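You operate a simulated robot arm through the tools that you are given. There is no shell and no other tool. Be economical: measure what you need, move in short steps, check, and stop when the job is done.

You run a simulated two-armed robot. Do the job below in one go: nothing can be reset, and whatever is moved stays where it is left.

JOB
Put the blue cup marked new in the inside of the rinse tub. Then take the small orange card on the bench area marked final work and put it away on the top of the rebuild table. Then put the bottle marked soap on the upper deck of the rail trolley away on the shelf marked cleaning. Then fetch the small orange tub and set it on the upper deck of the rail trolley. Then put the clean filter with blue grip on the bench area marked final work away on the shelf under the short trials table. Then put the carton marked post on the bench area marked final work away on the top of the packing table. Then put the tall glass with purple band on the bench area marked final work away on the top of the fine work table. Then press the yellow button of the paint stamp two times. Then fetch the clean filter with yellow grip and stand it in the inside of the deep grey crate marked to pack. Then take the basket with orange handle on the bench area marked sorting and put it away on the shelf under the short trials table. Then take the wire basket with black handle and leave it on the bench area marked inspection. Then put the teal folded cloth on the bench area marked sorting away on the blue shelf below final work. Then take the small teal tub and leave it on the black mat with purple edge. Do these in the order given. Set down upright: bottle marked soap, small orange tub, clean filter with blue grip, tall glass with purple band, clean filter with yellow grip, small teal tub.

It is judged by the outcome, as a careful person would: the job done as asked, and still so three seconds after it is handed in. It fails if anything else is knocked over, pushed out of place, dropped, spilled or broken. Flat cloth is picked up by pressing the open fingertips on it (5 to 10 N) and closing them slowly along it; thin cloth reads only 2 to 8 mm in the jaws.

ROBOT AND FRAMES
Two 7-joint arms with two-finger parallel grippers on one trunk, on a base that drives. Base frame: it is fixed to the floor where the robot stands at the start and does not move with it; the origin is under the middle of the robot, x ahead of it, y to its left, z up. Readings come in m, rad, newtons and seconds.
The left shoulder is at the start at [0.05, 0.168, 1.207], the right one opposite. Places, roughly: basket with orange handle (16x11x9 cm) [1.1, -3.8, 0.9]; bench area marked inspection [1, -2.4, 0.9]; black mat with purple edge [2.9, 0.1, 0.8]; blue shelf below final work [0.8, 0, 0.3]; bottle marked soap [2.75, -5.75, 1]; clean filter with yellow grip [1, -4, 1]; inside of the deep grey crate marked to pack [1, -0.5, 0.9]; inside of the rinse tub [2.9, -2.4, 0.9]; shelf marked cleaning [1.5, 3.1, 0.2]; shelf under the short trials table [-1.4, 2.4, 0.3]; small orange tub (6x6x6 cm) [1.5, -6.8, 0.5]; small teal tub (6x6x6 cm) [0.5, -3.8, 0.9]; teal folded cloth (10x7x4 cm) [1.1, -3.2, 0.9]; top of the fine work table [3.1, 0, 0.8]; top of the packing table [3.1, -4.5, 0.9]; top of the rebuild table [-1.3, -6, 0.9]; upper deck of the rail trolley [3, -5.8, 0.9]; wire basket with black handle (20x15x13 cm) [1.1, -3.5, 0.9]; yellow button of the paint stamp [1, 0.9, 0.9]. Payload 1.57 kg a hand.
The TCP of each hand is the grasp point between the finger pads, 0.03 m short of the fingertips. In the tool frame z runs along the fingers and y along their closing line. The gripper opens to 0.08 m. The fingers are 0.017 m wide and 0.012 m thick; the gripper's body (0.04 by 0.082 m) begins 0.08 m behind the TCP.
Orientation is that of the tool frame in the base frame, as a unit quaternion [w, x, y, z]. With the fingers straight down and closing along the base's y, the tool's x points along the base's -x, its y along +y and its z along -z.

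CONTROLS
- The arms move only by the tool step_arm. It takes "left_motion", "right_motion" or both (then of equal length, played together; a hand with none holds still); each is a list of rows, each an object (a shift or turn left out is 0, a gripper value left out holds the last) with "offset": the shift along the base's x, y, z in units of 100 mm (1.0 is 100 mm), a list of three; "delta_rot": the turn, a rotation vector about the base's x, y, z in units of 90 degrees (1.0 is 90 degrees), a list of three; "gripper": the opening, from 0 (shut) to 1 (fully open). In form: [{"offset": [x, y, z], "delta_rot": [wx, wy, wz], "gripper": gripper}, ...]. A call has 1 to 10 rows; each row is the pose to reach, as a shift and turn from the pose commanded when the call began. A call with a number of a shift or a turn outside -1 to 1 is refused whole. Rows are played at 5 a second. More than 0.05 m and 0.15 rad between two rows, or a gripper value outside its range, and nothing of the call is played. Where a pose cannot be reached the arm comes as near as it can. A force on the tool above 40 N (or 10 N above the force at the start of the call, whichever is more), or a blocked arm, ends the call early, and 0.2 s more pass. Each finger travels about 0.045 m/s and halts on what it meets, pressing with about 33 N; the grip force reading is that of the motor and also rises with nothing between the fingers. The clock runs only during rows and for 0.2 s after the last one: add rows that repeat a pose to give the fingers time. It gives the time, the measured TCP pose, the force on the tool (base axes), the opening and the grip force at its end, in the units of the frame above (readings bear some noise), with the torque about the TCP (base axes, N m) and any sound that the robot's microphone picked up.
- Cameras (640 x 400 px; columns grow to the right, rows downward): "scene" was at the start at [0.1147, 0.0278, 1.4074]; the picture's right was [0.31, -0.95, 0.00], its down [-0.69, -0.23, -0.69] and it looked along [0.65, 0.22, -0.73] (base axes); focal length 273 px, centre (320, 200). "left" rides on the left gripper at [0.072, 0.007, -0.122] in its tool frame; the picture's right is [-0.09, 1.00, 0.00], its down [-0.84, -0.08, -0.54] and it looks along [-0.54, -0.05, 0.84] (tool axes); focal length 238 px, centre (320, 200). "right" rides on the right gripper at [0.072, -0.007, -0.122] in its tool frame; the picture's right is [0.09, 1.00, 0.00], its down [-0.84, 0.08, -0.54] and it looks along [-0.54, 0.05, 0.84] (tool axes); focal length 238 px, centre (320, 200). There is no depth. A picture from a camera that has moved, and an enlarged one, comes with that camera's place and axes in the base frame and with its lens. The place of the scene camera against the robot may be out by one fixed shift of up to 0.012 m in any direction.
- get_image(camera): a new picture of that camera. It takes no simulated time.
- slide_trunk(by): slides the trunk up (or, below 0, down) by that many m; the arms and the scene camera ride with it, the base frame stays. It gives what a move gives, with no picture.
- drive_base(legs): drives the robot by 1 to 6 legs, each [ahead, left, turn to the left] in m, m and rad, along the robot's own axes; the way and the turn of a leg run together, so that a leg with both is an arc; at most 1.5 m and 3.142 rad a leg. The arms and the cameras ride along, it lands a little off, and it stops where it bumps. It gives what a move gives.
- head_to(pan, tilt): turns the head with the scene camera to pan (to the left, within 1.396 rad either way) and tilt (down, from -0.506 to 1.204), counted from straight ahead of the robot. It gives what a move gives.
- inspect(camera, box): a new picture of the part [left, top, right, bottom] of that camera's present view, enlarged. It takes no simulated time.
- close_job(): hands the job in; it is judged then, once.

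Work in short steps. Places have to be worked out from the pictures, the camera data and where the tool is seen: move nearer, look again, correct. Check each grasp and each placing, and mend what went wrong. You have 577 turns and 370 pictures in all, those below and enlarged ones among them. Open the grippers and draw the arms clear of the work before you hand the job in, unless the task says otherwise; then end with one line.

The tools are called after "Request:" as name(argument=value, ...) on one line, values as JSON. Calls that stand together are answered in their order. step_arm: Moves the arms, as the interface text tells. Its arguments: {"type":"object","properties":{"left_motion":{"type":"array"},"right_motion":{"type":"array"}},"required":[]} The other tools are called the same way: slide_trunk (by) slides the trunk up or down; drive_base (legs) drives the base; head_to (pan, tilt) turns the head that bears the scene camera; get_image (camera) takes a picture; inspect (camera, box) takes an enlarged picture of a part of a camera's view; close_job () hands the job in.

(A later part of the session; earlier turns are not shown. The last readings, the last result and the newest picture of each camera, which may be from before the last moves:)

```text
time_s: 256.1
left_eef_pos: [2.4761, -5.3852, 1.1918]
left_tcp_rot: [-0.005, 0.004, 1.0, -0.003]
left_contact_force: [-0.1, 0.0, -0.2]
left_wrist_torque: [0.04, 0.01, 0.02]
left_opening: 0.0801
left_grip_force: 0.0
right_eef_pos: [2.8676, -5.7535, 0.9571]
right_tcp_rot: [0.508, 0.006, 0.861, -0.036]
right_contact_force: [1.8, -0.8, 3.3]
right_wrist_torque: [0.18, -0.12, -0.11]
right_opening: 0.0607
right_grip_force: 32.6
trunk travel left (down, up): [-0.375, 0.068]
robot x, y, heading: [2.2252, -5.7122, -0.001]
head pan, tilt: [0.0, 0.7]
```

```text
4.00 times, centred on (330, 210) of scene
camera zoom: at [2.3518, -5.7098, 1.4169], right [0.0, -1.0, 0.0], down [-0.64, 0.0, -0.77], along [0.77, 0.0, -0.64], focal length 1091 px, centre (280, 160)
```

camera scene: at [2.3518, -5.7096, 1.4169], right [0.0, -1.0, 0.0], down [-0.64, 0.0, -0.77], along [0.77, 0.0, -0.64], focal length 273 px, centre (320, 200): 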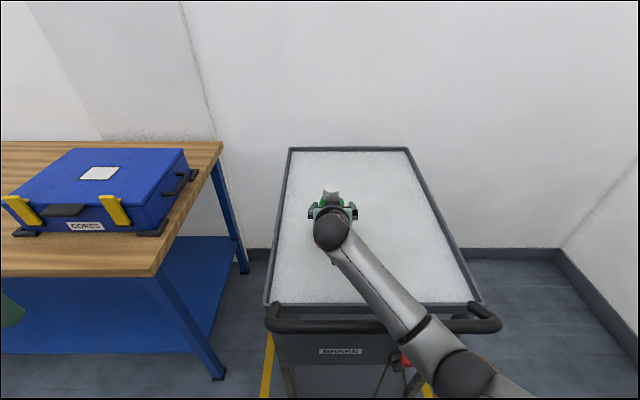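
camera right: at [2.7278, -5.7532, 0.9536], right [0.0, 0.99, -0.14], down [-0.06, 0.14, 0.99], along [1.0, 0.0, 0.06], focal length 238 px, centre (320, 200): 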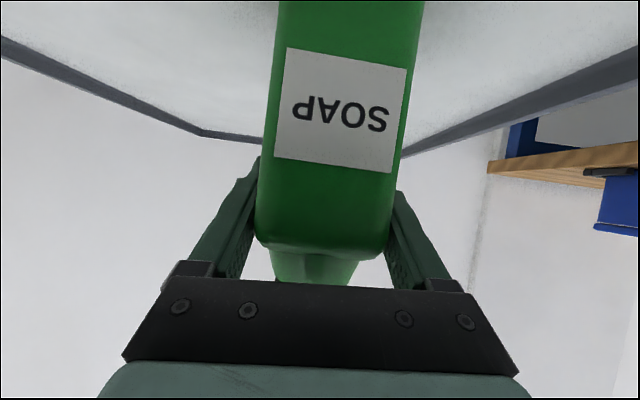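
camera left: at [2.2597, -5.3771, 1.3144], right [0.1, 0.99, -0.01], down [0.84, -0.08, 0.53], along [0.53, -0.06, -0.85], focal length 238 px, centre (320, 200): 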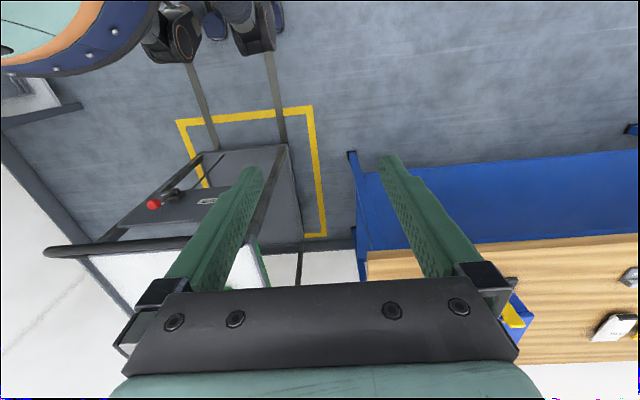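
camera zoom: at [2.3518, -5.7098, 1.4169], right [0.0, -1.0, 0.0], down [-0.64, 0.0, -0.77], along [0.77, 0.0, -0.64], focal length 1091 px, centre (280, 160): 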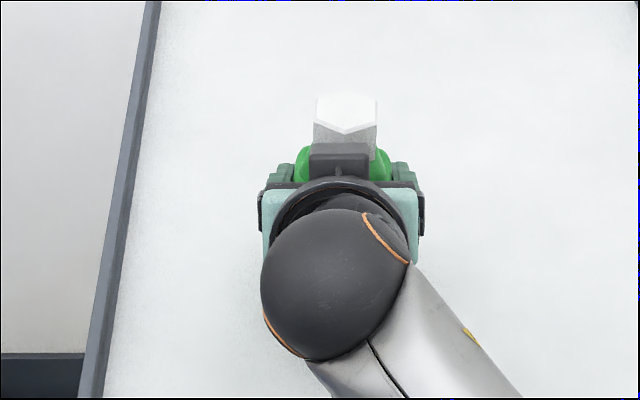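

Gripped at 61 mm. I lift straight up.

Request:
step_arm(right_motion=[{"offset": [0, 0, 0.2]}, {"offset": [0, 0, 0.5]}, {"offset": [0, 0, 0.8]}, {"offset": [0, 0, 1.0]}])

Request:
get_image(camera="right")

Request:
get_image(camera="scene")

```text
time_s: 257.1
left_eef_pos: [2.4768, -5.3853, 1.1912]
left_tcp_rot: [-0.005, 0.003, 1.0, -0.003]
left_contact_force: [0.7, 0.2, 0.5]
left_wrist_torque: [0.01, -0.05, 0.0]
left_opening: 0.0797
left_grip_force: 0.0
right_eef_pos: [2.8713, -5.7605, 1.0649]
right_tcp_rot: [0.514, 0.01, 0.856, -0.046]
right_contact_force: [-0.9, 0.4, -2.6]
right_wrist_torque: [0.02, -0.09, -0.06]
right_opening: 0.0604
right_grip_force: 32.5
trunk travel left (down, up): [-0.375, 0.068]
robot x, y, heading: [2.2299, -5.7068, -0.006]
head pan, tilt: [0.0, 0.7]
```

```text
290 pictures are left
camera right: at [2.7311, -5.7586, 1.0603], right [0.02, 0.99, -0.15], down [-0.08, 0.15, 0.99], along [1.0, -0.01, 0.08], focal length 238 px, centre (320, 200)
```

right: 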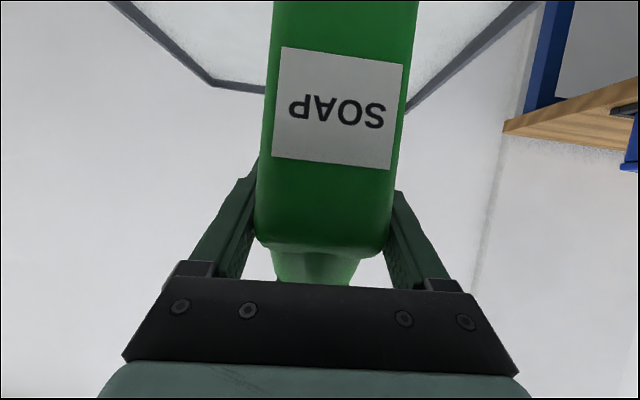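

```text
289 pictures are left
camera scene: at [2.352, -5.7092, 1.4169], right [0.0, -1.0, 0.0], down [-0.64, 0.0, -0.76], along [0.76, 0.0, -0.64], focal length 273 px, centre (320, 200)
```

scene: 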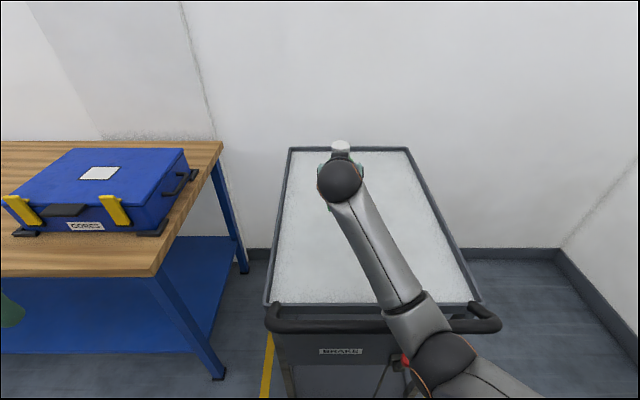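

Bottle lifted. I raise a bit more and draw it back over the bar, then reverse the base.

Request:
step_arm(right_motion=[{"offset": [-0.1, 0, 0.4]}, {"offset": [-0.4, 0, 0.8]}, {"offset": [-0.8, -0.1, 0.9]}, {"offset": [-1.0, -0.2, 0.9]}])

Request:
drive_base(legs=[[-0.35, 0, 0.0]])

Request:
get_image(camera="scene")

Request:
get_image(camera="right")

```text
time_s: 258.3
left_eef_pos: [2.4764, -5.3852, 1.1918]
left_tcp_rot: [-0.006, 0.003, 1.0, -0.003]
left_contact_force: [0.0, -0.2, -0.6]
left_wrist_torque: [0.01, 0.04, -0.01]
left_opening: 0.08
left_grip_force: 0.1
right_eef_pos: [2.7719, -5.7698, 1.1954]
right_tcp_rot: [0.548, 0.008, 0.836, -0.036]
right_contact_force: [-0.8, 0.0, -3.4]
right_wrist_torque: [-0.02, -0.05, 0.0]
right_opening: 0.0604
right_grip_force: 32.6
trunk travel left (down, up): [-0.375, 0.068]
robot x, y, heading: [2.229, -5.7121, -0.002]
head pan, tilt: [0.0, 0.7]
stopped in row 4 (right hand): the arm was blocked; the commanded pose is now the measured one
```

```text
time_s: 260.5
left_eef_pos: [2.1277, -5.3835, 1.1919]
left_tcp_rot: [-0.005, 0.002, 1.0, -0.003]
left_contact_force: [-0.8, 0.0, 0.4]
left_wrist_torque: [0.01, -0.04, 0.01]
left_opening: 0.0801
left_grip_force: 0.0
right_eef_pos: [2.4247, -5.7668, 1.1947]
right_tcp_rot: [0.549, 0.006, 0.835, -0.034]
right_contact_force: [0.5, -0.8, -3.2]
right_wrist_torque: [0.01, -0.04, 0.03]
right_opening: 0.0603
right_grip_force: 32.9
trunk travel left (down, up): [-0.375, 0.068]
robot x, y, heading: [1.8806, -5.7069, 0.004]
head pan, tilt: [0.0, 0.7]
```

```text
288 pictures are left
camera scene: at [2.0054, -5.7091, 1.4169], right [0.0, -1.0, 0.0], down [-0.64, 0.0, -0.77], along [0.77, 0.0, -0.64], focal length 273 px, centre (320, 200)
```

scene: 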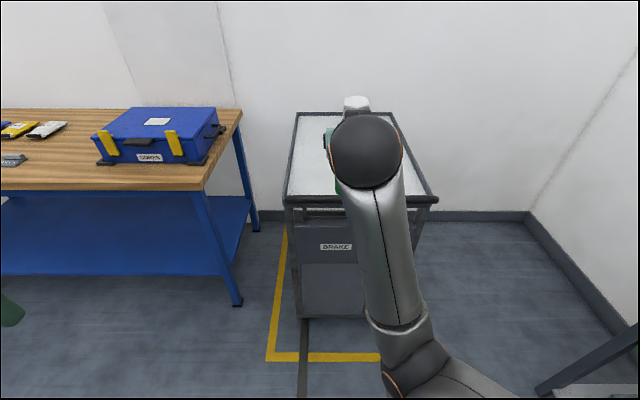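

```text
287 pictures are left
camera right: at [2.2856, -5.7675, 1.1787], right [0.01, 0.99, -0.14], down [-0.16, 0.14, 0.98], along [0.99, 0.01, 0.16], focal length 238 px, centre (320, 200)
```

right: 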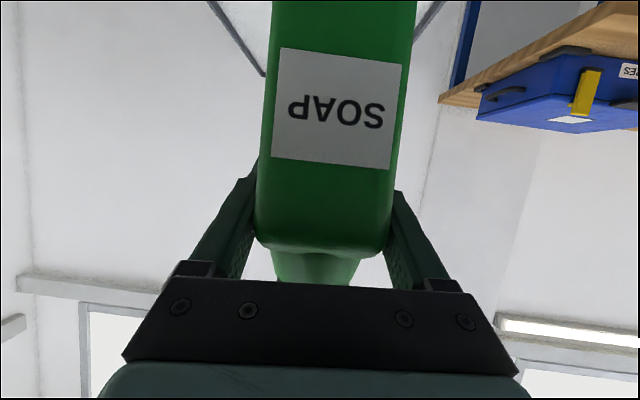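

The trolley is in place and the bottle held. I turn to face north and drive up the east aisle toward the cleaning shelf.

Request:
drive_base(legs=[[0, 0, 1.567], [1.45, -0.05, 0], [1.45, 0, 0], [1.45, 0, 0]])

Request:
get_image(camera="scene")

```text
time_s: 281.0
left_eef_pos: [1.315, -2.2312, 1.1894]
left_tcp_rot: [0.006, 0.734, -0.679, 0.008]
left_contact_force: [-0.3, -0.3, 0.0]
left_wrist_torque: [-0.06, 0.02, -0.01]
left_opening: 0.08
left_grip_force: 0.3
right_eef_pos: [1.6683, -1.8993, 1.195]
right_tcp_rot: [-0.395, 0.613, -0.569, -0.38]
right_contact_force: [0.0, 1.0, -4.2]
right_wrist_torque: [0.06, 0.0, 0.0]
right_opening: 0.0601
right_grip_force: 33.2
trunk travel left (down, up): [-0.375, 0.068]
robot x, y, heading: [1.6619, -2.447, 1.662]
head pan, tilt: [0.0, 0.7]
stopped in leg 4: the robot was blocked; the commanded pose is now the measured one
```

```text
286 pictures are left
camera scene: at [1.6492, -2.317, 1.4166], right [1.0, 0.09, 0.0], down [0.06, -0.64, -0.76], along [-0.07, 0.76, -0.65], focal length 273 px, centre (320, 200)
```

scene: 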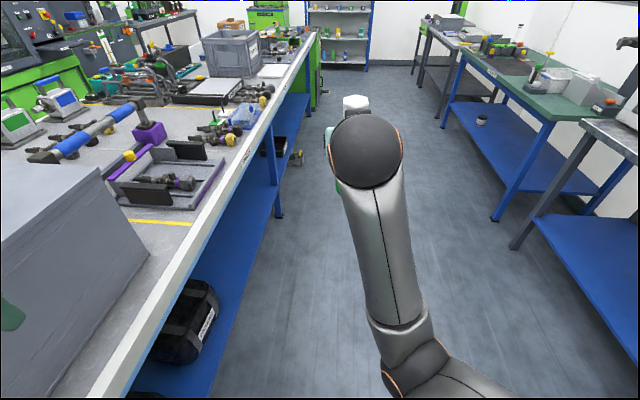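

Heading drifted and I came close to the bench on the left; blocked there. I strafe right away and look left at what was touched.

Request:
drive_base(legs=[[0, -0.3, -0.091]])

Request:
head_to(pan=1.1, tilt=0.6)

Request:
get_image(camera="scene")

```text
time_s: 283.1
left_eef_pos: [1.6481, -2.1888, 1.1896]
left_tcp_rot: [-0.005, -0.702, 0.712, -0.006]
left_contact_force: [1.0, -0.2, 0.2]
left_wrist_torque: [0.0, 0.02, 0.01]
left_opening: 0.0798
left_grip_force: 0.1
right_eef_pos: [2.0305, -1.8905, 1.1963]
right_tcp_rot: [0.413, -0.586, 0.595, 0.364]
right_contact_force: [0.6, 0.4, -3.8]
right_wrist_torque: [0.05, 0.01, 0.02]
right_opening: 0.0599
right_grip_force: 33.6
trunk travel left (down, up): [-0.375, 0.068]
robot x, y, heading: [1.9755, -2.4332, 1.575]
head pan, tilt: [0.0, 0.7]
```

```text
time_s: 284.4
left_eef_pos: [1.6488, -2.1897, 1.1898]
left_tcp_rot: [-0.005, -0.702, 0.712, -0.006]
left_contact_force: [-0.8, 0.4, 0.5]
left_wrist_torque: [-0.01, -0.03, 0.02]
left_opening: 0.08
left_grip_force: 0.0
right_eef_pos: [2.03, -1.891, 1.1962]
right_tcp_rot: [0.414, -0.585, 0.595, 0.363]
right_contact_force: [-0.2, 0.2, -3.0]
right_wrist_torque: [0.07, 0.0, 0.01]
right_opening: 0.0598
right_grip_force: 33.4
trunk travel left (down, up): [-0.375, 0.068]
robot x, y, heading: [1.9738, -2.4355, 1.571]
head pan, tilt: [1.1, 0.6]
```

```text
285 pictures are left
camera scene: at [1.8942, -2.3505, 1.4255], right [0.45, 0.89, 0.0], down [0.5, -0.26, -0.82], along [-0.74, 0.37, -0.57], focal length 273 px, centre (320, 200)
```

scene: 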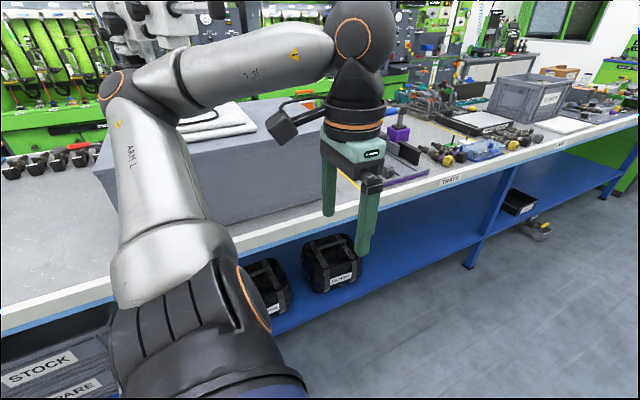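

It was the heavy grey granite block; nothing shifted. I continue north in shorter checked legs.

Request:
drive_base(legs=[[1.4, 0, 0], [1.4, 0, 0]])

```text
time_s: 298.1
left_eef_pos: [1.5161, 0.6099, 1.1893]
left_tcp_rot: [0.005, 0.719, -0.695, 0.006]
left_contact_force: [-0.4, 1.1, -0.2]
left_wrist_torque: [0.02, 0.0, -0.05]
left_opening: 0.0801
left_grip_force: 0.1
right_eef_pos: [1.8827, 0.9254, 1.1958]
right_tcp_rot: [-0.404, 0.599, -0.581, -0.374]
right_contact_force: [-0.6, 1.1, -3.8]
right_wrist_torque: [0.07, 0.01, 0.01]
right_opening: 0.0596
right_grip_force: 33.0
trunk travel left (down, up): [-0.375, 0.068]
robot x, y, heading: [1.8532, 0.3806, 1.616]
head pan, tilt: [1.1, 0.6]
```

Request:
drive_base(legs=[[0, 0, -0.045], [1.25, 0, 0]])

Request:
head_to(pan=0.25, tilt=0.55)

Request:
get_image(camera="scene")

```text
time_s: 304.9
left_eef_pos: [1.5343, 1.8979, 1.19]
left_tcp_rot: [-0.005, -0.699, 0.715, -0.006]
left_contact_force: [0.3, -0.5, 0.2]
left_wrist_torque: [-0.02, -0.01, 0.0]
left_opening: 0.0801
left_grip_force: 0.0
right_eef_pos: [1.9187, 2.1924, 1.1962]
right_tcp_rot: [0.415, -0.582, 0.598, 0.362]
right_contact_force: [1.5, 0.1, -3.4]
right_wrist_torque: [0.06, -0.01, 0.01]
right_opening: 0.0598
right_grip_force: 33.4
trunk travel left (down, up): [-0.375, 0.068]
robot x, y, heading: [1.8527, 1.6479, 1.559]
head pan, tilt: [1.1, 0.6]
```

```text
time_s: 306.1
left_eef_pos: [1.5338, 1.8975, 1.1897]
left_tcp_rot: [-0.005, -0.699, 0.715, -0.006]
left_contact_force: [0.4, -0.1, 0.7]
left_wrist_torque: [-0.01, -0.01, 0.0]
left_opening: 0.0799
left_grip_force: 0.0
right_eef_pos: [1.919, 2.1917, 1.1965]
right_tcp_rot: [0.415, -0.582, 0.599, 0.36]
right_contact_force: [-0.2, 0.4, -3.1]
right_wrist_torque: [0.06, -0.02, -0.01]
right_opening: 0.0599
right_grip_force: 33.1
trunk travel left (down, up): [-0.375, 0.068]
robot x, y, heading: [1.8597, 1.6543, 1.559]
head pan, tilt: [0.25, 0.55]
```

```text
284 pictures are left
camera scene: at [1.8352, 1.7802, 1.43], right [0.97, 0.24, 0.0], down [0.12, -0.51, -0.85], along [-0.2, 0.83, -0.52], focal length 273 px, centre (320, 200)
```

scene: 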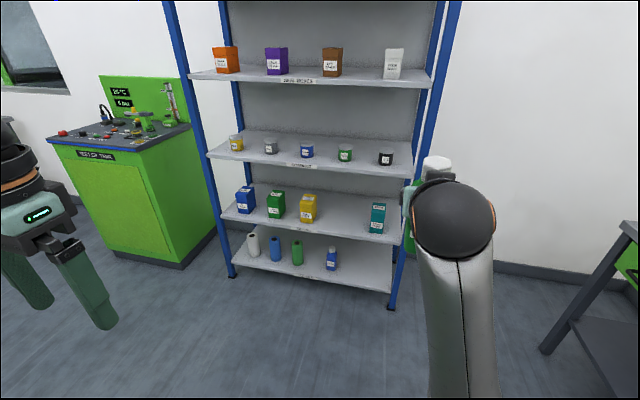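

Shelf seen. I zoom on the labels to identify the level marked "cleaning" and its free space.

Request:
inspect(camera="scene", box=[210, 180, 420, 310])

```text
3.05 times, centred on (315, 245) of scene
camera zoom: at [1.8352, 1.7802, 1.43], right [0.97, 0.24, 0.0], down [0.12, -0.51, -0.85], along [-0.2, 0.83, -0.52], focal length 831 px, centre (335, 63)
```

zoom: 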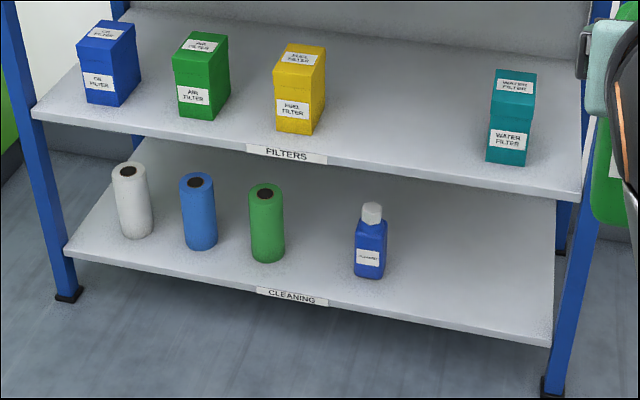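

"Cleaning" is the lowest shelf: z≈0.2, x 1.0–1.98, front y≈2.88; free space right of the blue bottle around (1.80,3.0). I line up and lower the trunk fully.

Request:
drive_base(legs=[[0, 0.15, 0.012], [0.35, 0, 0]])

Request:
slide_trunk(by=-0.37)

Request:
head_to(pan=0.0, tilt=0.7)

Request:
get_image(camera="scene")

```text
time_s: 307.6
left_eef_pos: [1.379, 1.8964, 1.191]
left_tcp_rot: [-0.005, -0.703, 0.712, -0.006]
left_contact_force: [-0.5, -0.2, -0.3]
left_wrist_torque: [-0.01, 0.02, -0.01]
left_opening: 0.08
left_grip_force: 0.1
right_eef_pos: [1.7605, 2.1949, 1.1948]
right_tcp_rot: [0.412, -0.586, 0.596, 0.363]
right_contact_force: [-0.1, 0.6, -4.0]
right_wrist_torque: [0.08, -0.03, 0.04]
right_opening: 0.06
right_grip_force: 33.3
trunk travel left (down, up): [-0.375, 0.068]
robot x, y, heading: [1.7054, 1.6509, 1.571]
head pan, tilt: [0.25, 0.55]
stopped in leg 1: the robot was blocked; the commanded pose is now the measured one
```

```text
time_s: 311.2
left_eef_pos: [1.3781, 1.8959, 0.8193]
left_tcp_rot: [-0.005, -0.703, 0.711, -0.006]
left_contact_force: [0.9, 0.3, 0.2]
left_wrist_torque: [0.01, 0.0, 0.0]
left_opening: 0.08
left_grip_force: 0.1
right_eef_pos: [1.7588, 2.1953, 0.8253]
right_tcp_rot: [0.412, -0.587, 0.595, 0.363]
right_contact_force: [0.9, 0.7, -3.6]
right_wrist_torque: [0.09, -0.02, 0.0]
right_opening: 0.0597
right_grip_force: 32.8
trunk travel left (down, up): [-0.005, 0.438]
robot x, y, heading: [1.7021, 1.6524, 1.576]
head pan, tilt: [0.25, 0.55]
```

```text
time_s: 312.0
left_eef_pos: [1.3782, 1.8954, 0.8197]
left_tcp_rot: [-0.005, -0.703, 0.711, -0.006]
left_contact_force: [0.1, 0.2, 1.0]
left_wrist_torque: [-0.02, 0.0, -0.01]
left_opening: 0.08
left_grip_force: 0.0
right_eef_pos: [1.759, 2.1941, 0.8255]
right_tcp_rot: [0.412, -0.587, 0.594, 0.363]
right_contact_force: [0.0, 0.4, -4.0]
right_wrist_torque: [0.06, 0.0, 0.01]
right_opening: 0.0598
right_grip_force: 33.5
trunk travel left (down, up): [-0.005, 0.438]
robot x, y, heading: [1.7046, 1.6501, 1.568]
head pan, tilt: [0.0, 0.7]
```

```text
282 pictures are left
camera scene: at [1.7031, 1.7794, 1.0469], right [1.0, 0.0, 0.0], down [0.0, -0.64, -0.77], along [0.0, 0.77, -0.64], focal length 273 px, centre (320, 200)
```

scene: 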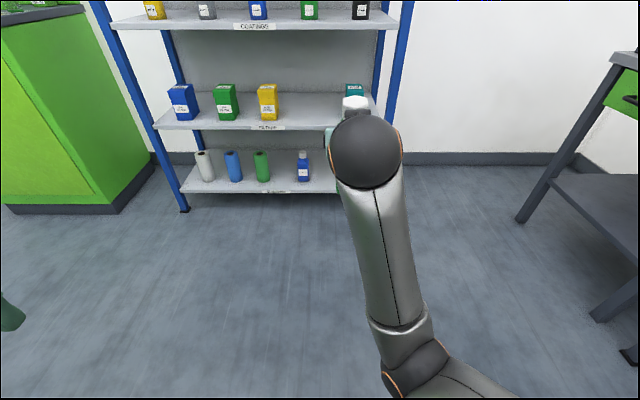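

I was stopped by the dip-tank unit beside me. I move ahead 0.4 m clear of it.

Request:
drive_base(legs=[[0.4, 0, 0]])

Request:
step_arm(right_motion=[{"offset": [0.1, 0, -0.3]}, {"offset": [0.2, 0, -0.65]}, {"offset": [0.3, -0.1, -1.0]}])

Request:
get_image(camera="scene")

```text
time_s: 314.4
left_eef_pos: [1.3729, 2.2821, 0.8186]
left_tcp_rot: [-0.005, -0.706, 0.708, -0.007]
left_contact_force: [0.2, 0.4, 0.1]
left_wrist_torque: [-0.01, 0.01, 0.0]
left_opening: 0.0799
left_grip_force: 0.1
right_eef_pos: [1.7506, 2.5837, 0.8248]
right_tcp_rot: [0.41, -0.59, 0.592, 0.365]
right_contact_force: [-0.7, 0.6, -3.0]
right_wrist_torque: [0.0, -0.01, -0.01]
right_opening: 0.0599
right_grip_force: 33.1
trunk travel left (down, up): [-0.005, 0.438]
robot x, y, heading: [1.7028, 2.0444, 1.581]
head pan, tilt: [0.0, 0.7]
```

```text
time_s: 315.0
left_eef_pos: [1.3742, 2.2808, 0.8193]
left_tcp_rot: [-0.004, -0.705, 0.709, -0.006]
left_contact_force: [0.4, -0.7, -0.1]
left_wrist_torque: [-0.02, -0.04, 0.02]
left_opening: 0.0801
left_grip_force: 0.0
right_eef_pos: [1.7626, 2.5839, 0.8744]
right_tcp_rot: [0.459, -0.542, 0.552, 0.437]
right_contact_force: [-0.3, 0.6, -3.2]
right_wrist_torque: [0.04, 0.03, -0.01]
right_opening: 0.0597
right_grip_force: 32.7
trunk travel left (down, up): [-0.005, 0.438]
robot x, y, heading: [1.7022, 2.0418, 1.579]
head pan, tilt: [0.0, 0.7]
stopped in row 3 (right hand): the arm was blocked; the commanded pose is now the measured one
```

```text
281 pictures are left
camera scene: at [1.6993, 2.1687, 1.0468], right [1.0, 0.01, 0.0], down [0.01, -0.64, -0.76], along [-0.01, 0.76, -0.64], focal length 273 px, centre (320, 200)
```

scene: 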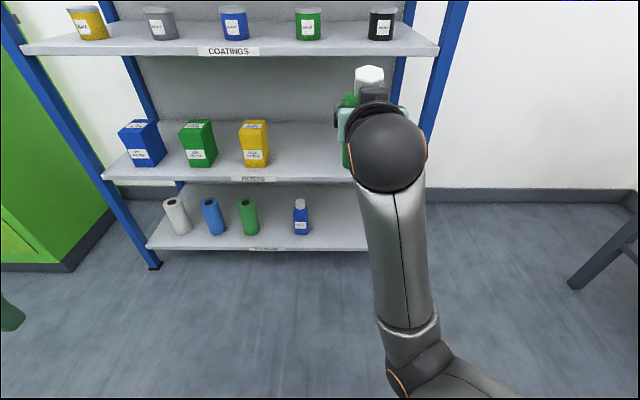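

The arm balked and the hand even rose — likely a joint limit in this posture. I look at the arm's configuration.

Request:
head_to(pan=-0.5, tilt=0.9)

Request:
get_image(camera="scene")

```text
time_s: 316.0
left_eef_pos: [1.374, 2.2813, 0.8196]
left_tcp_rot: [-0.005, -0.706, 0.708, -0.006]
left_contact_force: [0.3, 0.4, 0.3]
left_wrist_torque: [-0.03, -0.01, 0.0]
left_opening: 0.0796
left_grip_force: 0.0
right_eef_pos: [1.7639, 2.5834, 0.8737]
right_tcp_rot: [0.458, -0.542, 0.551, 0.439]
right_contact_force: [0.3, 1.5, -4.4]
right_wrist_torque: [0.03, 0.01, 0.02]
right_opening: 0.06
right_grip_force: 32.9
trunk travel left (down, up): [-0.005, 0.438]
robot x, y, heading: [1.7067, 2.0379, 1.582]
head pan, tilt: [-0.499, 0.901]
```

```text
280 pictures are left
camera scene: at [1.7357, 2.1504, 1.0307], right [0.88, -0.47, 0.0], down [-0.37, -0.69, -0.62], along [0.29, 0.55, -0.78], focal length 273 px, centre (320, 200)
```

scene: 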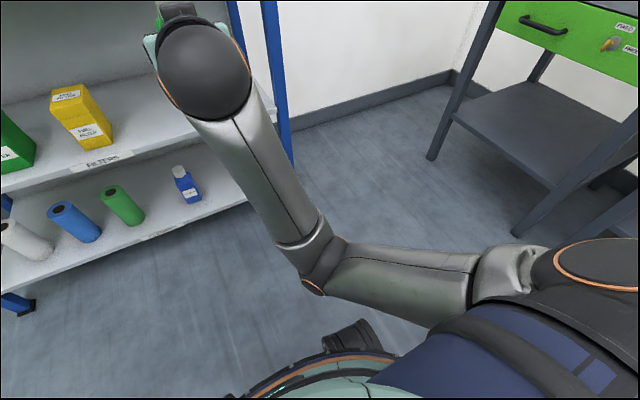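

The elbow is folded low and inward, so lowering is blocked. I back off a little and extend the arm forward-and-down toward a straighter posture, restoring the 60° tilt.

Request:
drive_base(legs=[[-0.15, 0, 0]])

Request:
step_arm(right_motion=[{"offset": [0, 0.2, 0], "delta_rot": [-0.05, 0, 0]}, {"offset": [0, 0.45, 0], "delta_rot": [-0.1, 0, 0]}, {"offset": [0, 0.7, -0.1], "delta_rot": [-0.15, 0, 0]}, {"offset": [0, 0.9, -0.3], "delta_rot": [-0.2, 0, 0]}, {"offset": [0, 1.0, -0.6], "delta_rot": [-0.2, 0, 0]}])

Request:
get_image(camera="scene")

```text
time_s: 317.4
left_eef_pos: [1.3747, 2.1284, 0.8195]
left_tcp_rot: [-0.005, -0.706, 0.708, -0.006]
left_contact_force: [0.1, -0.5, 0.3]
left_wrist_torque: [0.0, -0.03, 0.01]
left_opening: 0.0803
left_grip_force: 0.0
right_eef_pos: [1.7641, 2.4327, 0.8749]
right_tcp_rot: [0.458, -0.542, 0.551, 0.439]
right_contact_force: [0.1, 0.1, -3.9]
right_wrist_torque: [0.04, 0.0, -0.04]
right_opening: 0.0599
right_grip_force: 33.1
trunk travel left (down, up): [-0.005, 0.438]
robot x, y, heading: [1.7058, 1.8891, 1.586]
head pan, tilt: [-0.499, 0.901]
```

```text
time_s: 318.6
left_eef_pos: [1.3763, 2.1282, 0.8212]
left_tcp_rot: [0.004, 0.707, -0.707, 0.005]
left_contact_force: [0.4, 0.3, -0.2]
left_wrist_torque: [0.0, 0.0, -0.03]
left_opening: 0.08
left_grip_force: 0.1
right_eef_pos: [1.7616, 2.5304, 0.8098]
right_tcp_rot: [0.367, -0.607, 0.614, 0.347]
right_contact_force: [0.2, 0.6, -3.2]
right_wrist_torque: [0.08, -0.04, -0.02]
right_opening: 0.0599
right_grip_force: 32.6
trunk travel left (down, up): [-0.005, 0.438]
robot x, y, heading: [1.7029, 1.8863, 1.579]
head pan, tilt: [-0.499, 0.901]
```

```text
279 pictures are left
camera scene: at [1.7374, 1.9981, 1.0307], right [0.88, -0.47, 0.0], down [-0.37, -0.69, -0.62], along [0.29, 0.55, -0.78], focal length 273 px, centre (320, 200)
```

scene: 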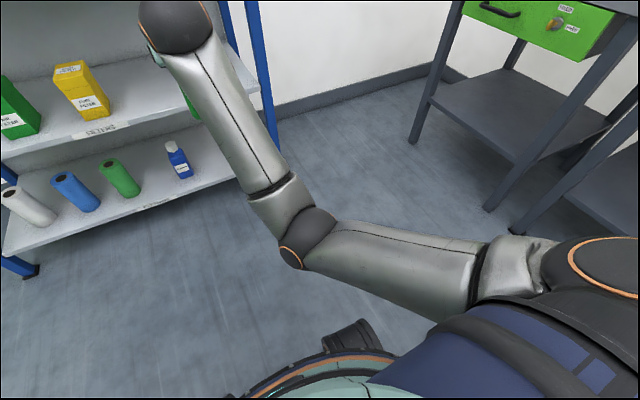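

That works. I continue lowering with the arm extended, tilting slightly more downward.

Request:
step_arm(right_motion=[{"offset": [0, 0.1, -0.3]}, {"offset": [0, 0.15, -0.6]}, {"offset": [0, 0.15, -0.8]}, {"offset": [0, 0.15, -1.0]}])

Request:
get_image(camera="scene")

```text
time_s: 319.6
left_eef_pos: [1.3735, 2.1283, 0.8201]
left_tcp_rot: [-0.005, -0.707, 0.708, -0.005]
left_contact_force: [0.1, -0.3, -0.6]
left_wrist_torque: [0.0, 0.02, 0.03]
left_opening: 0.08
left_grip_force: 0.0
right_eef_pos: [1.7638, 2.5477, 0.7188]
right_tcp_rot: [0.369, -0.606, 0.611, 0.35]
right_contact_force: [0.0, 0.8, -3.3]
right_wrist_torque: [0.04, 0.02, -0.05]
right_opening: 0.0598
right_grip_force: 32.7
trunk travel left (down, up): [-0.005, 0.438]
robot x, y, heading: [1.7046, 1.8898, 1.58]
head pan, tilt: [-0.499, 0.901]
```

```text
278 pictures are left
camera scene: at [1.7374, 1.9981, 1.0307], right [0.88, -0.47, 0.0], down [-0.37, -0.69, -0.62], along [0.29, 0.55, -0.78], focal length 273 px, centre (320, 200)
```

scene: 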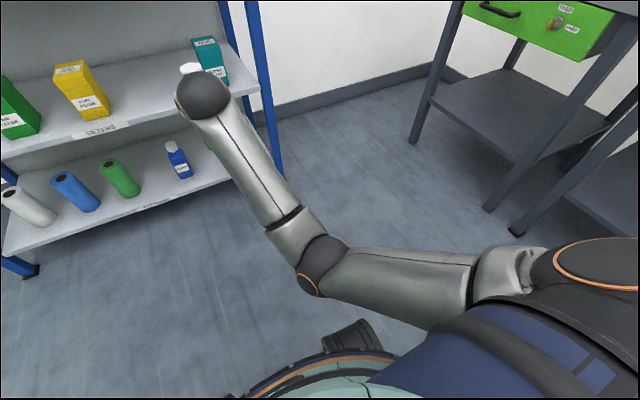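

Lowering proceeds; I continue.

Request:
step_arm(right_motion=[{"offset": [0, 0.05, -0.3]}, {"offset": [0, 0.1, -0.6]}, {"offset": [0, 0.1, -0.8]}, {"offset": [0, 0.1, -1.0]}])

Request:
step_arm(right_motion=[{"offset": [0, 0.0, -0.3]}, {"offset": [0, 0.0, -0.6]}, {"offset": [0, 0.0, -0.8]}, {"offset": [0, 0.0, -1.0]}])

Request:
get_image(camera="scene")

```text
time_s: 320.6
left_eef_pos: [1.3746, 2.1275, 0.8189]
left_tcp_rot: [-0.004, -0.706, 0.708, -0.007]
left_contact_force: [-0.3, 0.0, -0.3]
left_wrist_torque: [0.01, 0.01, 0.02]
left_opening: 0.0803
left_grip_force: 0.1
right_eef_pos: [1.7531, 2.5788, 0.7134]
right_tcp_rot: [0.405, -0.578, 0.586, 0.398]
right_contact_force: [0.2, -0.6, -3.3]
right_wrist_torque: [0.04, 0.02, 0.01]
right_opening: 0.0598
right_grip_force: 32.7
trunk travel left (down, up): [-0.005, 0.438]
robot x, y, heading: [1.7051, 1.8866, 1.582]
head pan, tilt: [-0.499, 0.901]
stopped in row 4 (right hand): the arm was blocked; the commanded pose is now the measured one
```

```text
time_s: 321.7
left_eef_pos: [1.3748, 2.1286, 0.8187]
left_tcp_rot: [-0.004, -0.706, 0.708, -0.006]
left_contact_force: [1.1, 0.0, -1.0]
left_wrist_torque: [-0.01, -0.01, 0.01]
left_opening: 0.0801
left_grip_force: 0.0
right_eef_pos: [1.7562, 2.6053, 0.7093]
right_tcp_rot: [0.445, -0.548, 0.557, 0.438]
right_contact_force: [-0.6, -0.6, -2.8]
right_wrist_torque: [0.04, -0.01, -0.01]
right_opening: 0.06
right_grip_force: 32.7
trunk travel left (down, up): [-0.005, 0.438]
robot x, y, heading: [1.7057, 1.8895, 1.581]
head pan, tilt: [-0.499, 0.901]
stopped in row 4 (right hand): the arm was blocked; the commanded pose is now the measured one
```

```text
277 pictures are left
camera scene: at [1.7374, 1.9982, 1.0307], right [0.88, -0.47, 0.0], down [-0.37, -0.69, -0.62], along [0.29, 0.55, -0.78], focal length 273 px, centre (320, 200)
```

scene: 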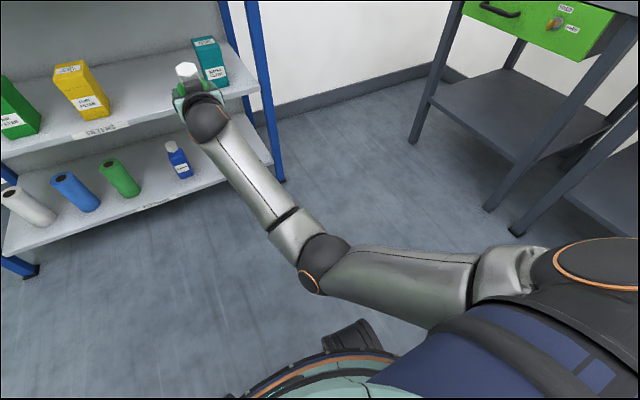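

Lowering stops at z≈0.71, so the elbow must get outside. I try moving the hand far to the right (elbow swinging outward) and restore the tilt, then lower there.

Request:
step_arm(right_motion=[{"offset": [0.2, -0.1, 0.1], "delta_rot": [-0.05, 0, 0]}, {"offset": [0.5, -0.2, 0.2], "delta_rot": [-0.1, 0, 0]}, {"offset": [0.8, -0.3, 0.2], "delta_rot": [-0.15, 0, 0]}, {"offset": [1.0, -0.4, 0.2], "delta_rot": [-0.2, 0, 0]}])

Request:
step_arm(right_motion=[{"offset": [0.4, 0, 0]}, {"offset": [0.8, 0, 0]}, {"offset": [1.0, 0, -0.3]}, {"offset": [1.0, 0, -0.6]}])

Request:
get_image(camera="scene")

```text
time_s: 322.7
left_eef_pos: [1.3754, 2.129, 0.8188]
left_tcp_rot: [-0.004, -0.706, 0.708, -0.005]
left_contact_force: [1.0, -1.1, -0.6]
left_wrist_torque: [0.0, -0.03, -0.02]
left_opening: 0.0798
left_grip_force: 0.1
right_eef_pos: [1.8558, 2.5621, 0.7282]
right_tcp_rot: [0.353, -0.612, 0.618, 0.346]
right_contact_force: [0.2, -0.9, -3.7]
right_wrist_torque: [0.08, 0.0, 0.0]
right_opening: 0.0602
right_grip_force: 33.0
trunk travel left (down, up): [-0.005, 0.438]
robot x, y, heading: [1.7058, 1.8894, 1.585]
head pan, tilt: [-0.499, 0.901]
```

```text
time_s: 323.7
left_eef_pos: [1.374, 2.1292, 0.8201]
left_tcp_rot: [-0.004, -0.706, 0.708, -0.005]
left_contact_force: [0.1, 0.2, 0.1]
left_wrist_torque: [-0.03, 0.01, 0.0]
left_opening: 0.0797
left_grip_force: 0.1
right_eef_pos: [1.9551, 2.566, 0.6662]
right_tcp_rot: [0.355, -0.61, 0.619, 0.345]
right_contact_force: [1.4, 1.0, -2.9]
right_wrist_torque: [0.06, 0.01, 0.0]
right_opening: 0.0594
right_grip_force: 33.5
trunk travel left (down, up): [-0.005, 0.438]
robot x, y, heading: [1.7052, 1.8886, 1.58]
head pan, tilt: [-0.499, 0.901]
```

```text
276 pictures are left
camera scene: at [1.7375, 1.9981, 1.0307], right [0.88, -0.47, 0.0], down [-0.37, -0.69, -0.62], along [0.29, 0.55, -0.78], focal length 273 px, centre (320, 200)
```

scene: 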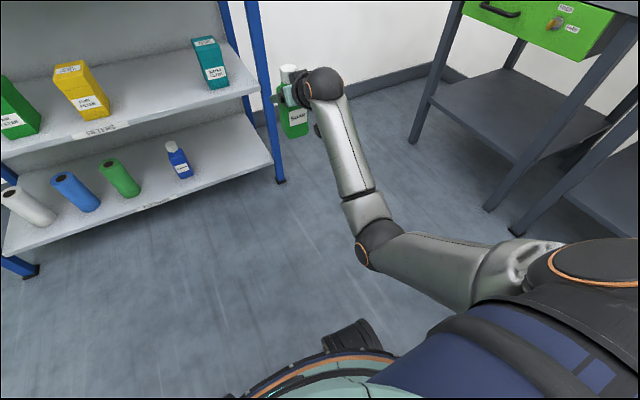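

Now the elbow is freer. I continue lowering here.

Request:
step_arm(right_motion=[{"offset": [0.2, 0, -0.3]}, {"offset": [0.4, 0, -0.6]}, {"offset": [0.4, 0, -0.8]}, {"offset": [0.4, 0, -1.0]}])

Request:
step_arm(right_motion=[{"offset": [0.0, 0, -0.3]}, {"offset": [0, 0, -0.6]}, {"offset": [0, 0, -0.8]}, {"offset": [0, 0, -1.0]}])

Request:
get_image(camera="scene")

```text
time_s: 324.7
left_eef_pos: [1.3749, 2.1288, 0.8196]
left_tcp_rot: [-0.004, -0.707, 0.708, -0.006]
left_contact_force: [-0.5, 0.1, -0.4]
left_wrist_torque: [-0.01, -0.01, -0.01]
left_opening: 0.0802
left_grip_force: 0.0
right_eef_pos: [1.9955, 2.5643, 0.5689]
right_tcp_rot: [0.353, -0.611, 0.619, 0.345]
right_contact_force: [-0.1, -0.4, -3.8]
right_wrist_torque: [0.09, 0.0, 0.02]
right_opening: 0.06
right_grip_force: 32.4
trunk travel left (down, up): [-0.005, 0.438]
robot x, y, heading: [1.7043, 1.888, 1.58]
head pan, tilt: [-0.499, 0.901]
```

```text
time_s: 325.7
left_eef_pos: [1.3751, 2.1291, 0.8196]
left_tcp_rot: [-0.005, -0.707, 0.707, -0.006]
left_contact_force: [-0.2, 0.1, 0.2]
left_wrist_torque: [0.05, 0.01, 0.0]
left_opening: 0.08
left_grip_force: 0.1
right_eef_pos: [1.9959, 2.5637, 0.4696]
right_tcp_rot: [0.354, -0.61, 0.619, 0.346]
right_contact_force: [-1.0, 1.4, -3.9]
right_wrist_torque: [0.04, 0.02, 0.0]
right_opening: 0.0599
right_grip_force: 33.3
trunk travel left (down, up): [-0.005, 0.438]
robot x, y, heading: [1.706, 1.8896, 1.586]
head pan, tilt: [-0.499, 0.901]
```

```text
275 pictures are left
camera scene: at [1.7375, 1.9981, 1.0307], right [0.88, -0.47, 0.0], down [-0.37, -0.69, -0.62], along [0.29, 0.55, -0.78], focal length 273 px, centre (320, 200)
```

scene: 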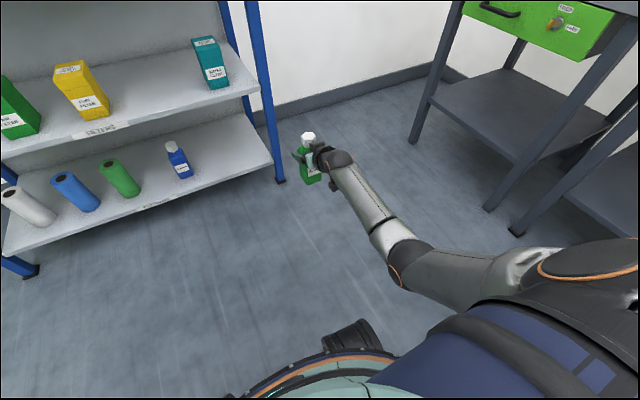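

Excellent. I lower to z≈0.37, then strafe left to align with x=1.80.

Request:
step_arm(right_motion=[{"offset": [0.0, 0, -0.3], "delta_rot": [0.01, 0, 0]}, {"offset": [0, 0, -0.6], "delta_rot": [0.02, 0, 0]}, {"offset": [0, 0, -0.95], "delta_rot": [0.02, 0, 0]}])

Request:
drive_base(legs=[[0, 0.2, -0.01]])

Request:
head_to(pan=-0.3, tilt=0.75)

Request:
get_image(camera="scene")

Request:
get_image(camera="right")

```text
time_s: 326.5
left_eef_pos: [1.3748, 2.1287, 0.819]
left_tcp_rot: [-0.005, -0.707, 0.708, -0.004]
left_contact_force: [0.1, -1.3, 0.2]
left_wrist_torque: [-0.01, 0.0, -0.01]
left_opening: 0.08
left_grip_force: 0.0
right_eef_pos: [1.9941, 2.5623, 0.3752]
right_tcp_rot: [0.364, -0.605, 0.613, 0.355]
right_contact_force: [-0.5, 0.5, -3.9]
right_wrist_torque: [0.0, 0.01, 0.01]
right_opening: 0.0598
right_grip_force: 33.2
trunk travel left (down, up): [-0.005, 0.438]
robot x, y, heading: [1.7062, 1.8922, 1.582]
head pan, tilt: [-0.499, 0.901]
```

```text
time_s: 328.0
left_eef_pos: [1.1812, 2.1292, 0.8197]
left_tcp_rot: [-0.004, -0.705, 0.709, -0.005]
left_contact_force: [-0.3, 1.1, -0.2]
left_wrist_torque: [-0.01, 0.02, 0.02]
left_opening: 0.0801
left_grip_force: 0.0
right_eef_pos: [1.8018, 2.5583, 0.3744]
right_tcp_rot: [0.364, -0.604, 0.615, 0.354]
right_contact_force: [-0.4, -0.3, -4.5]
right_wrist_torque: [0.06, 0.02, 0.01]
right_opening: 0.0599
right_grip_force: 33.5
trunk travel left (down, up): [-0.005, 0.438]
robot x, y, heading: [1.509, 1.8874, 1.578]
head pan, tilt: [-0.499, 0.901]
```

```text
time_s: 328.8
left_eef_pos: [1.181, 2.1285, 0.8198]
left_tcp_rot: [-0.004, -0.705, 0.709, -0.006]
left_contact_force: [0.3, 0.2, 0.5]
left_wrist_torque: [0.01, -0.03, -0.02]
left_opening: 0.0799
left_grip_force: 0.1
right_eef_pos: [1.802, 2.5583, 0.374]
right_tcp_rot: [0.364, -0.604, 0.615, 0.354]
right_contact_force: [0.3, 0.2, -3.5]
right_wrist_torque: [0.06, 0.0, -0.02]
right_opening: 0.0597
right_grip_force: 33.0
trunk travel left (down, up): [-0.005, 0.438]
robot x, y, heading: [1.5117, 1.8863, 1.579]
head pan, tilt: [-0.3, 0.75]
```

```text
274 pictures are left
camera scene: at [1.5308, 2.0088, 1.0425], right [0.96, -0.29, 0.0], down [-0.2, -0.65, -0.73], along [0.21, 0.7, -0.68], focal length 273 px, centre (320, 200)
```

scene: 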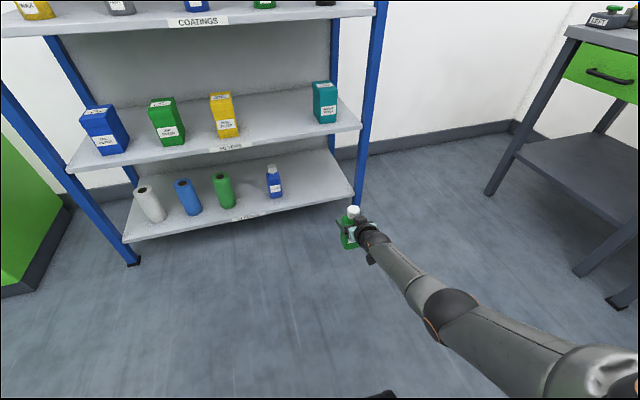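

```text
273 pictures are left
camera right: at [1.8073, 2.4167, 0.3708], right [-1.0, -0.02, -0.09], down [-0.08, -0.07, 0.99], along [-0.03, 1.0, 0.06], focal length 238 px, centre (320, 200)
```

right: 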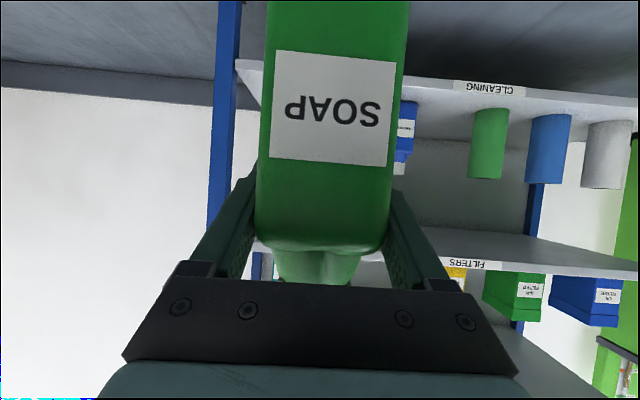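

Aligned. I lower 4 cm more (bottle bottom ≈0.25, top ≈0.41 between boards at 0.2 and 0.49), shift 3 cm left and drive in.

Request:
step_arm(right_motion=[{"offset": [-0.1, 0, -0.2]}, {"offset": [-0.2, 0, -0.42]}])

Request:
drive_base(legs=[[0.3, 0, -0.008]])

Request:
get_image(camera="scene")

Request:
get_image(camera="right")

```text
time_s: 329.4
left_eef_pos: [1.1809, 2.1283, 0.82]
left_tcp_rot: [-0.004, -0.704, 0.71, -0.006]
left_contact_force: [-0.3, 0.6, -0.5]
left_wrist_torque: [0.0, 0.0, -0.01]
left_opening: 0.08
left_grip_force: 0.1
right_eef_pos: [1.7933, 2.559, 0.3545]
right_tcp_rot: [0.365, -0.603, 0.615, 0.354]
right_contact_force: [-0.1, 0.3, -3.7]
right_wrist_torque: [0.03, -0.01, 0.06]
right_opening: 0.0597
right_grip_force: 33.2
right hand out of reach, approached as far as the arm can: row 2
trunk travel left (down, up): [-0.005, 0.438]
robot x, y, heading: [1.5091, 1.8869, 1.577]
head pan, tilt: [-0.3, 0.75]
```

```text
time_s: 331.4
left_eef_pos: [1.1772, 2.424, 0.8205]
left_tcp_rot: [-0.004, -0.705, 0.709, -0.006]
left_contact_force: [-0.2, 0.2, 1.1]
left_wrist_torque: [-0.02, -0.02, -0.02]
left_opening: 0.0799
left_grip_force: 0.0
right_eef_pos: [1.7889, 2.8541, 0.3551]
right_tcp_rot: [0.364, -0.605, 0.614, 0.354]
right_contact_force: [-0.2, 0.6, -3.6]
right_wrist_torque: [0.07, 0.03, -0.04]
right_opening: 0.06
right_grip_force: 33.3
trunk travel left (down, up): [-0.005, 0.438]
robot x, y, heading: [1.5058, 2.1832, 1.586]
head pan, tilt: [-0.3, 0.75]
```

```text
272 pictures are left
camera scene: at [1.528, 2.3041, 1.0426], right [0.96, -0.29, 0.0], down [-0.2, -0.65, -0.73], along [0.21, 0.7, -0.68], focal length 273 px, centre (320, 200)
```

scene: 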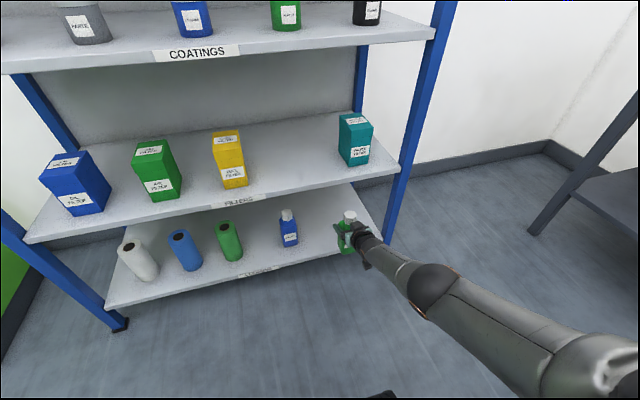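

```text
271 pictures are left
camera right: at [1.7936, 2.7125, 0.3512], right [-1.0, -0.03, -0.09], down [-0.08, -0.07, 0.99], along [-0.03, 1.0, 0.06], focal length 238 px, centre (320, 200)
```

right: 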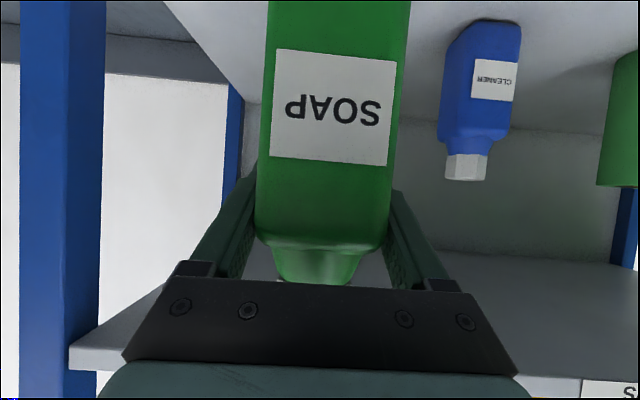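

The arm is at its lowest when this far extended. I lower while drawing the hand back toward me, then drive in further.

Request:
step_arm(right_motion=[{"offset": [0, -0.3, -0.1]}, {"offset": [0, -0.6, -0.3]}, {"offset": [0, -0.8, -0.48]}])

Request:
get_image(camera="scene")

```text
time_s: 332.2
left_eef_pos: [1.1777, 2.4227, 0.8194]
left_tcp_rot: [-0.004, -0.705, 0.709, -0.005]
left_contact_force: [-0.9, 0.8, -0.5]
left_wrist_torque: [0.0, 0.01, 0.01]
left_opening: 0.0803
left_grip_force: 0.1
right_eef_pos: [1.7871, 2.7752, 0.3063]
right_tcp_rot: [0.365, -0.604, 0.614, 0.353]
right_contact_force: [-0.2, 0.4, -3.1]
right_wrist_torque: [0.03, 0.03, -0.02]
right_opening: 0.0598
right_grip_force: 33.3
trunk travel left (down, up): [-0.005, 0.438]
robot x, y, heading: [1.5039, 2.185, 1.579]
head pan, tilt: [-0.3, 0.75]
```

```text
270 pictures are left
camera scene: at [1.528, 2.3041, 1.0426], right [0.96, -0.29, 0.0], down [-0.2, -0.65, -0.73], along [0.21, 0.7, -0.68], focal length 273 px, centre (320, 200)
```

scene: 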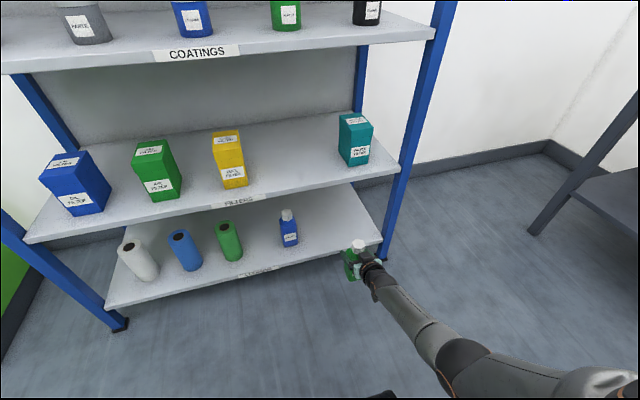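

z≈0.306 reached. I raise 1.5 cm for clearance over the shelf edge and drive in 0.21 m.

Request:
step_arm(right_motion=[{"offset": [0, 0, 0.15]}])

Request:
drive_base(legs=[[0.12, 0, 0], [0.09, 0, 0]])

Request:
get_image(camera="scene")

Request:
get_image(camera="right")

```text
time_s: 332.6
left_eef_pos: [1.1767, 2.4236, 0.8197]
left_tcp_rot: [-0.005, -0.705, 0.709, -0.006]
left_contact_force: [0.2, -0.1, 0.2]
left_wrist_torque: [-0.01, -0.02, -0.05]
left_opening: 0.0801
left_grip_force: 0.1
right_eef_pos: [1.789, 2.7751, 0.3223]
right_tcp_rot: [0.364, -0.605, 0.614, 0.353]
right_contact_force: [-0.8, -0.4, -3.4]
right_wrist_torque: [0.1, 0.0, -0.02]
right_opening: 0.0602
right_grip_force: 33.3
trunk travel left (down, up): [-0.005, 0.438]
robot x, y, heading: [1.5052, 2.1823, 1.577]
head pan, tilt: [-0.3, 0.75]
```

```text
time_s: 334.5
left_eef_pos: [1.1757, 2.6304, 0.8194]
left_tcp_rot: [-0.004, -0.705, 0.71, -0.006]
left_contact_force: [1.4, 0.2, 0.7]
left_wrist_torque: [0.0, 0.04, -0.03]
left_opening: 0.0801
left_grip_force: 0.1
right_eef_pos: [1.7868, 2.983, 0.3216]
right_tcp_rot: [0.364, -0.605, 0.614, 0.354]
right_contact_force: [0.5, -0.3, -3.9]
right_wrist_torque: [0.09, 0.02, -0.02]
right_opening: 0.0599
right_grip_force: 32.6
trunk travel left (down, up): [-0.005, 0.438]
robot x, y, heading: [1.5044, 2.3893, 1.584]
head pan, tilt: [-0.3, 0.75]
```

```text
269 pictures are left
camera scene: at [1.5258, 2.5113, 1.0426], right [0.96, -0.29, 0.0], down [-0.2, -0.65, -0.73], along [0.21, 0.7, -0.68], focal length 273 px, centre (320, 200)
```

scene: 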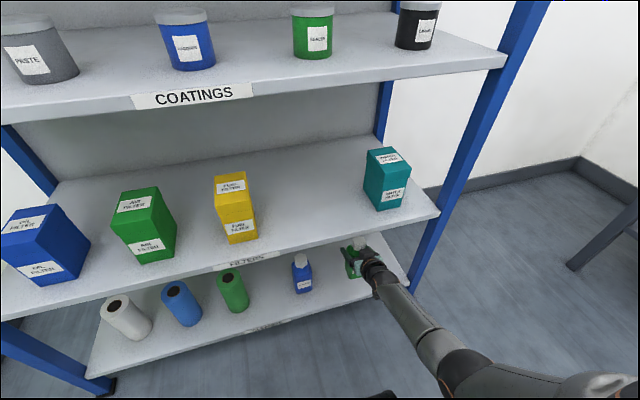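

```text
268 pictures are left
camera right: at [1.7917, 2.8409, 0.3188], right [-1.0, -0.03, -0.09], down [-0.08, -0.07, 0.99], along [-0.03, 1.0, 0.06], focal length 238 px, centre (320, 200)
```

right: 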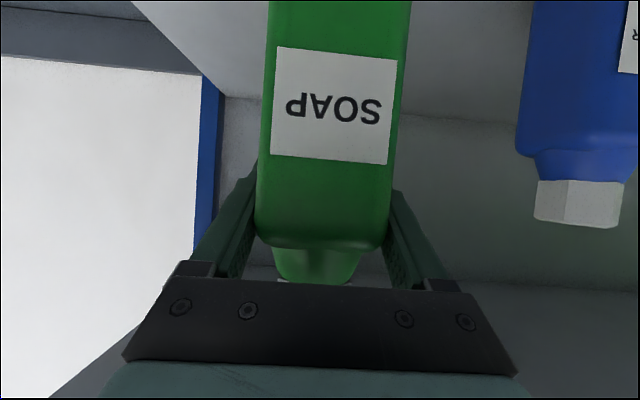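

Inside the shelf. I lower gently until the bottle touches.

Request:
step_arm(right_motion=[{"offset": [0, 0, -0.1]}, {"offset": [0, 0, -0.2]}, {"offset": [0, 0, -0.27]}, {"offset": [0, 0, -0.34]}])

```text
time_s: 335.5
left_eef_pos: [1.1758, 2.6305, 0.819]
left_tcp_rot: [-0.004, -0.705, 0.709, -0.006]
left_contact_force: [0.2, -0.5, -0.4]
left_wrist_torque: [0.02, 0.02, 0.0]
left_opening: 0.0799
left_grip_force: 0.0
right_eef_pos: [1.7867, 2.9833, 0.288]
right_tcp_rot: [0.364, -0.605, 0.614, 0.354]
right_contact_force: [0.1, -0.1, -2.1]
right_wrist_torque: [0.05, -0.02, -0.01]
right_opening: 0.0601
right_grip_force: 33.1
trunk travel left (down, up): [-0.005, 0.438]
robot x, y, heading: [1.5014, 2.3906, 1.583]
head pan, tilt: [-0.3, 0.75]
```

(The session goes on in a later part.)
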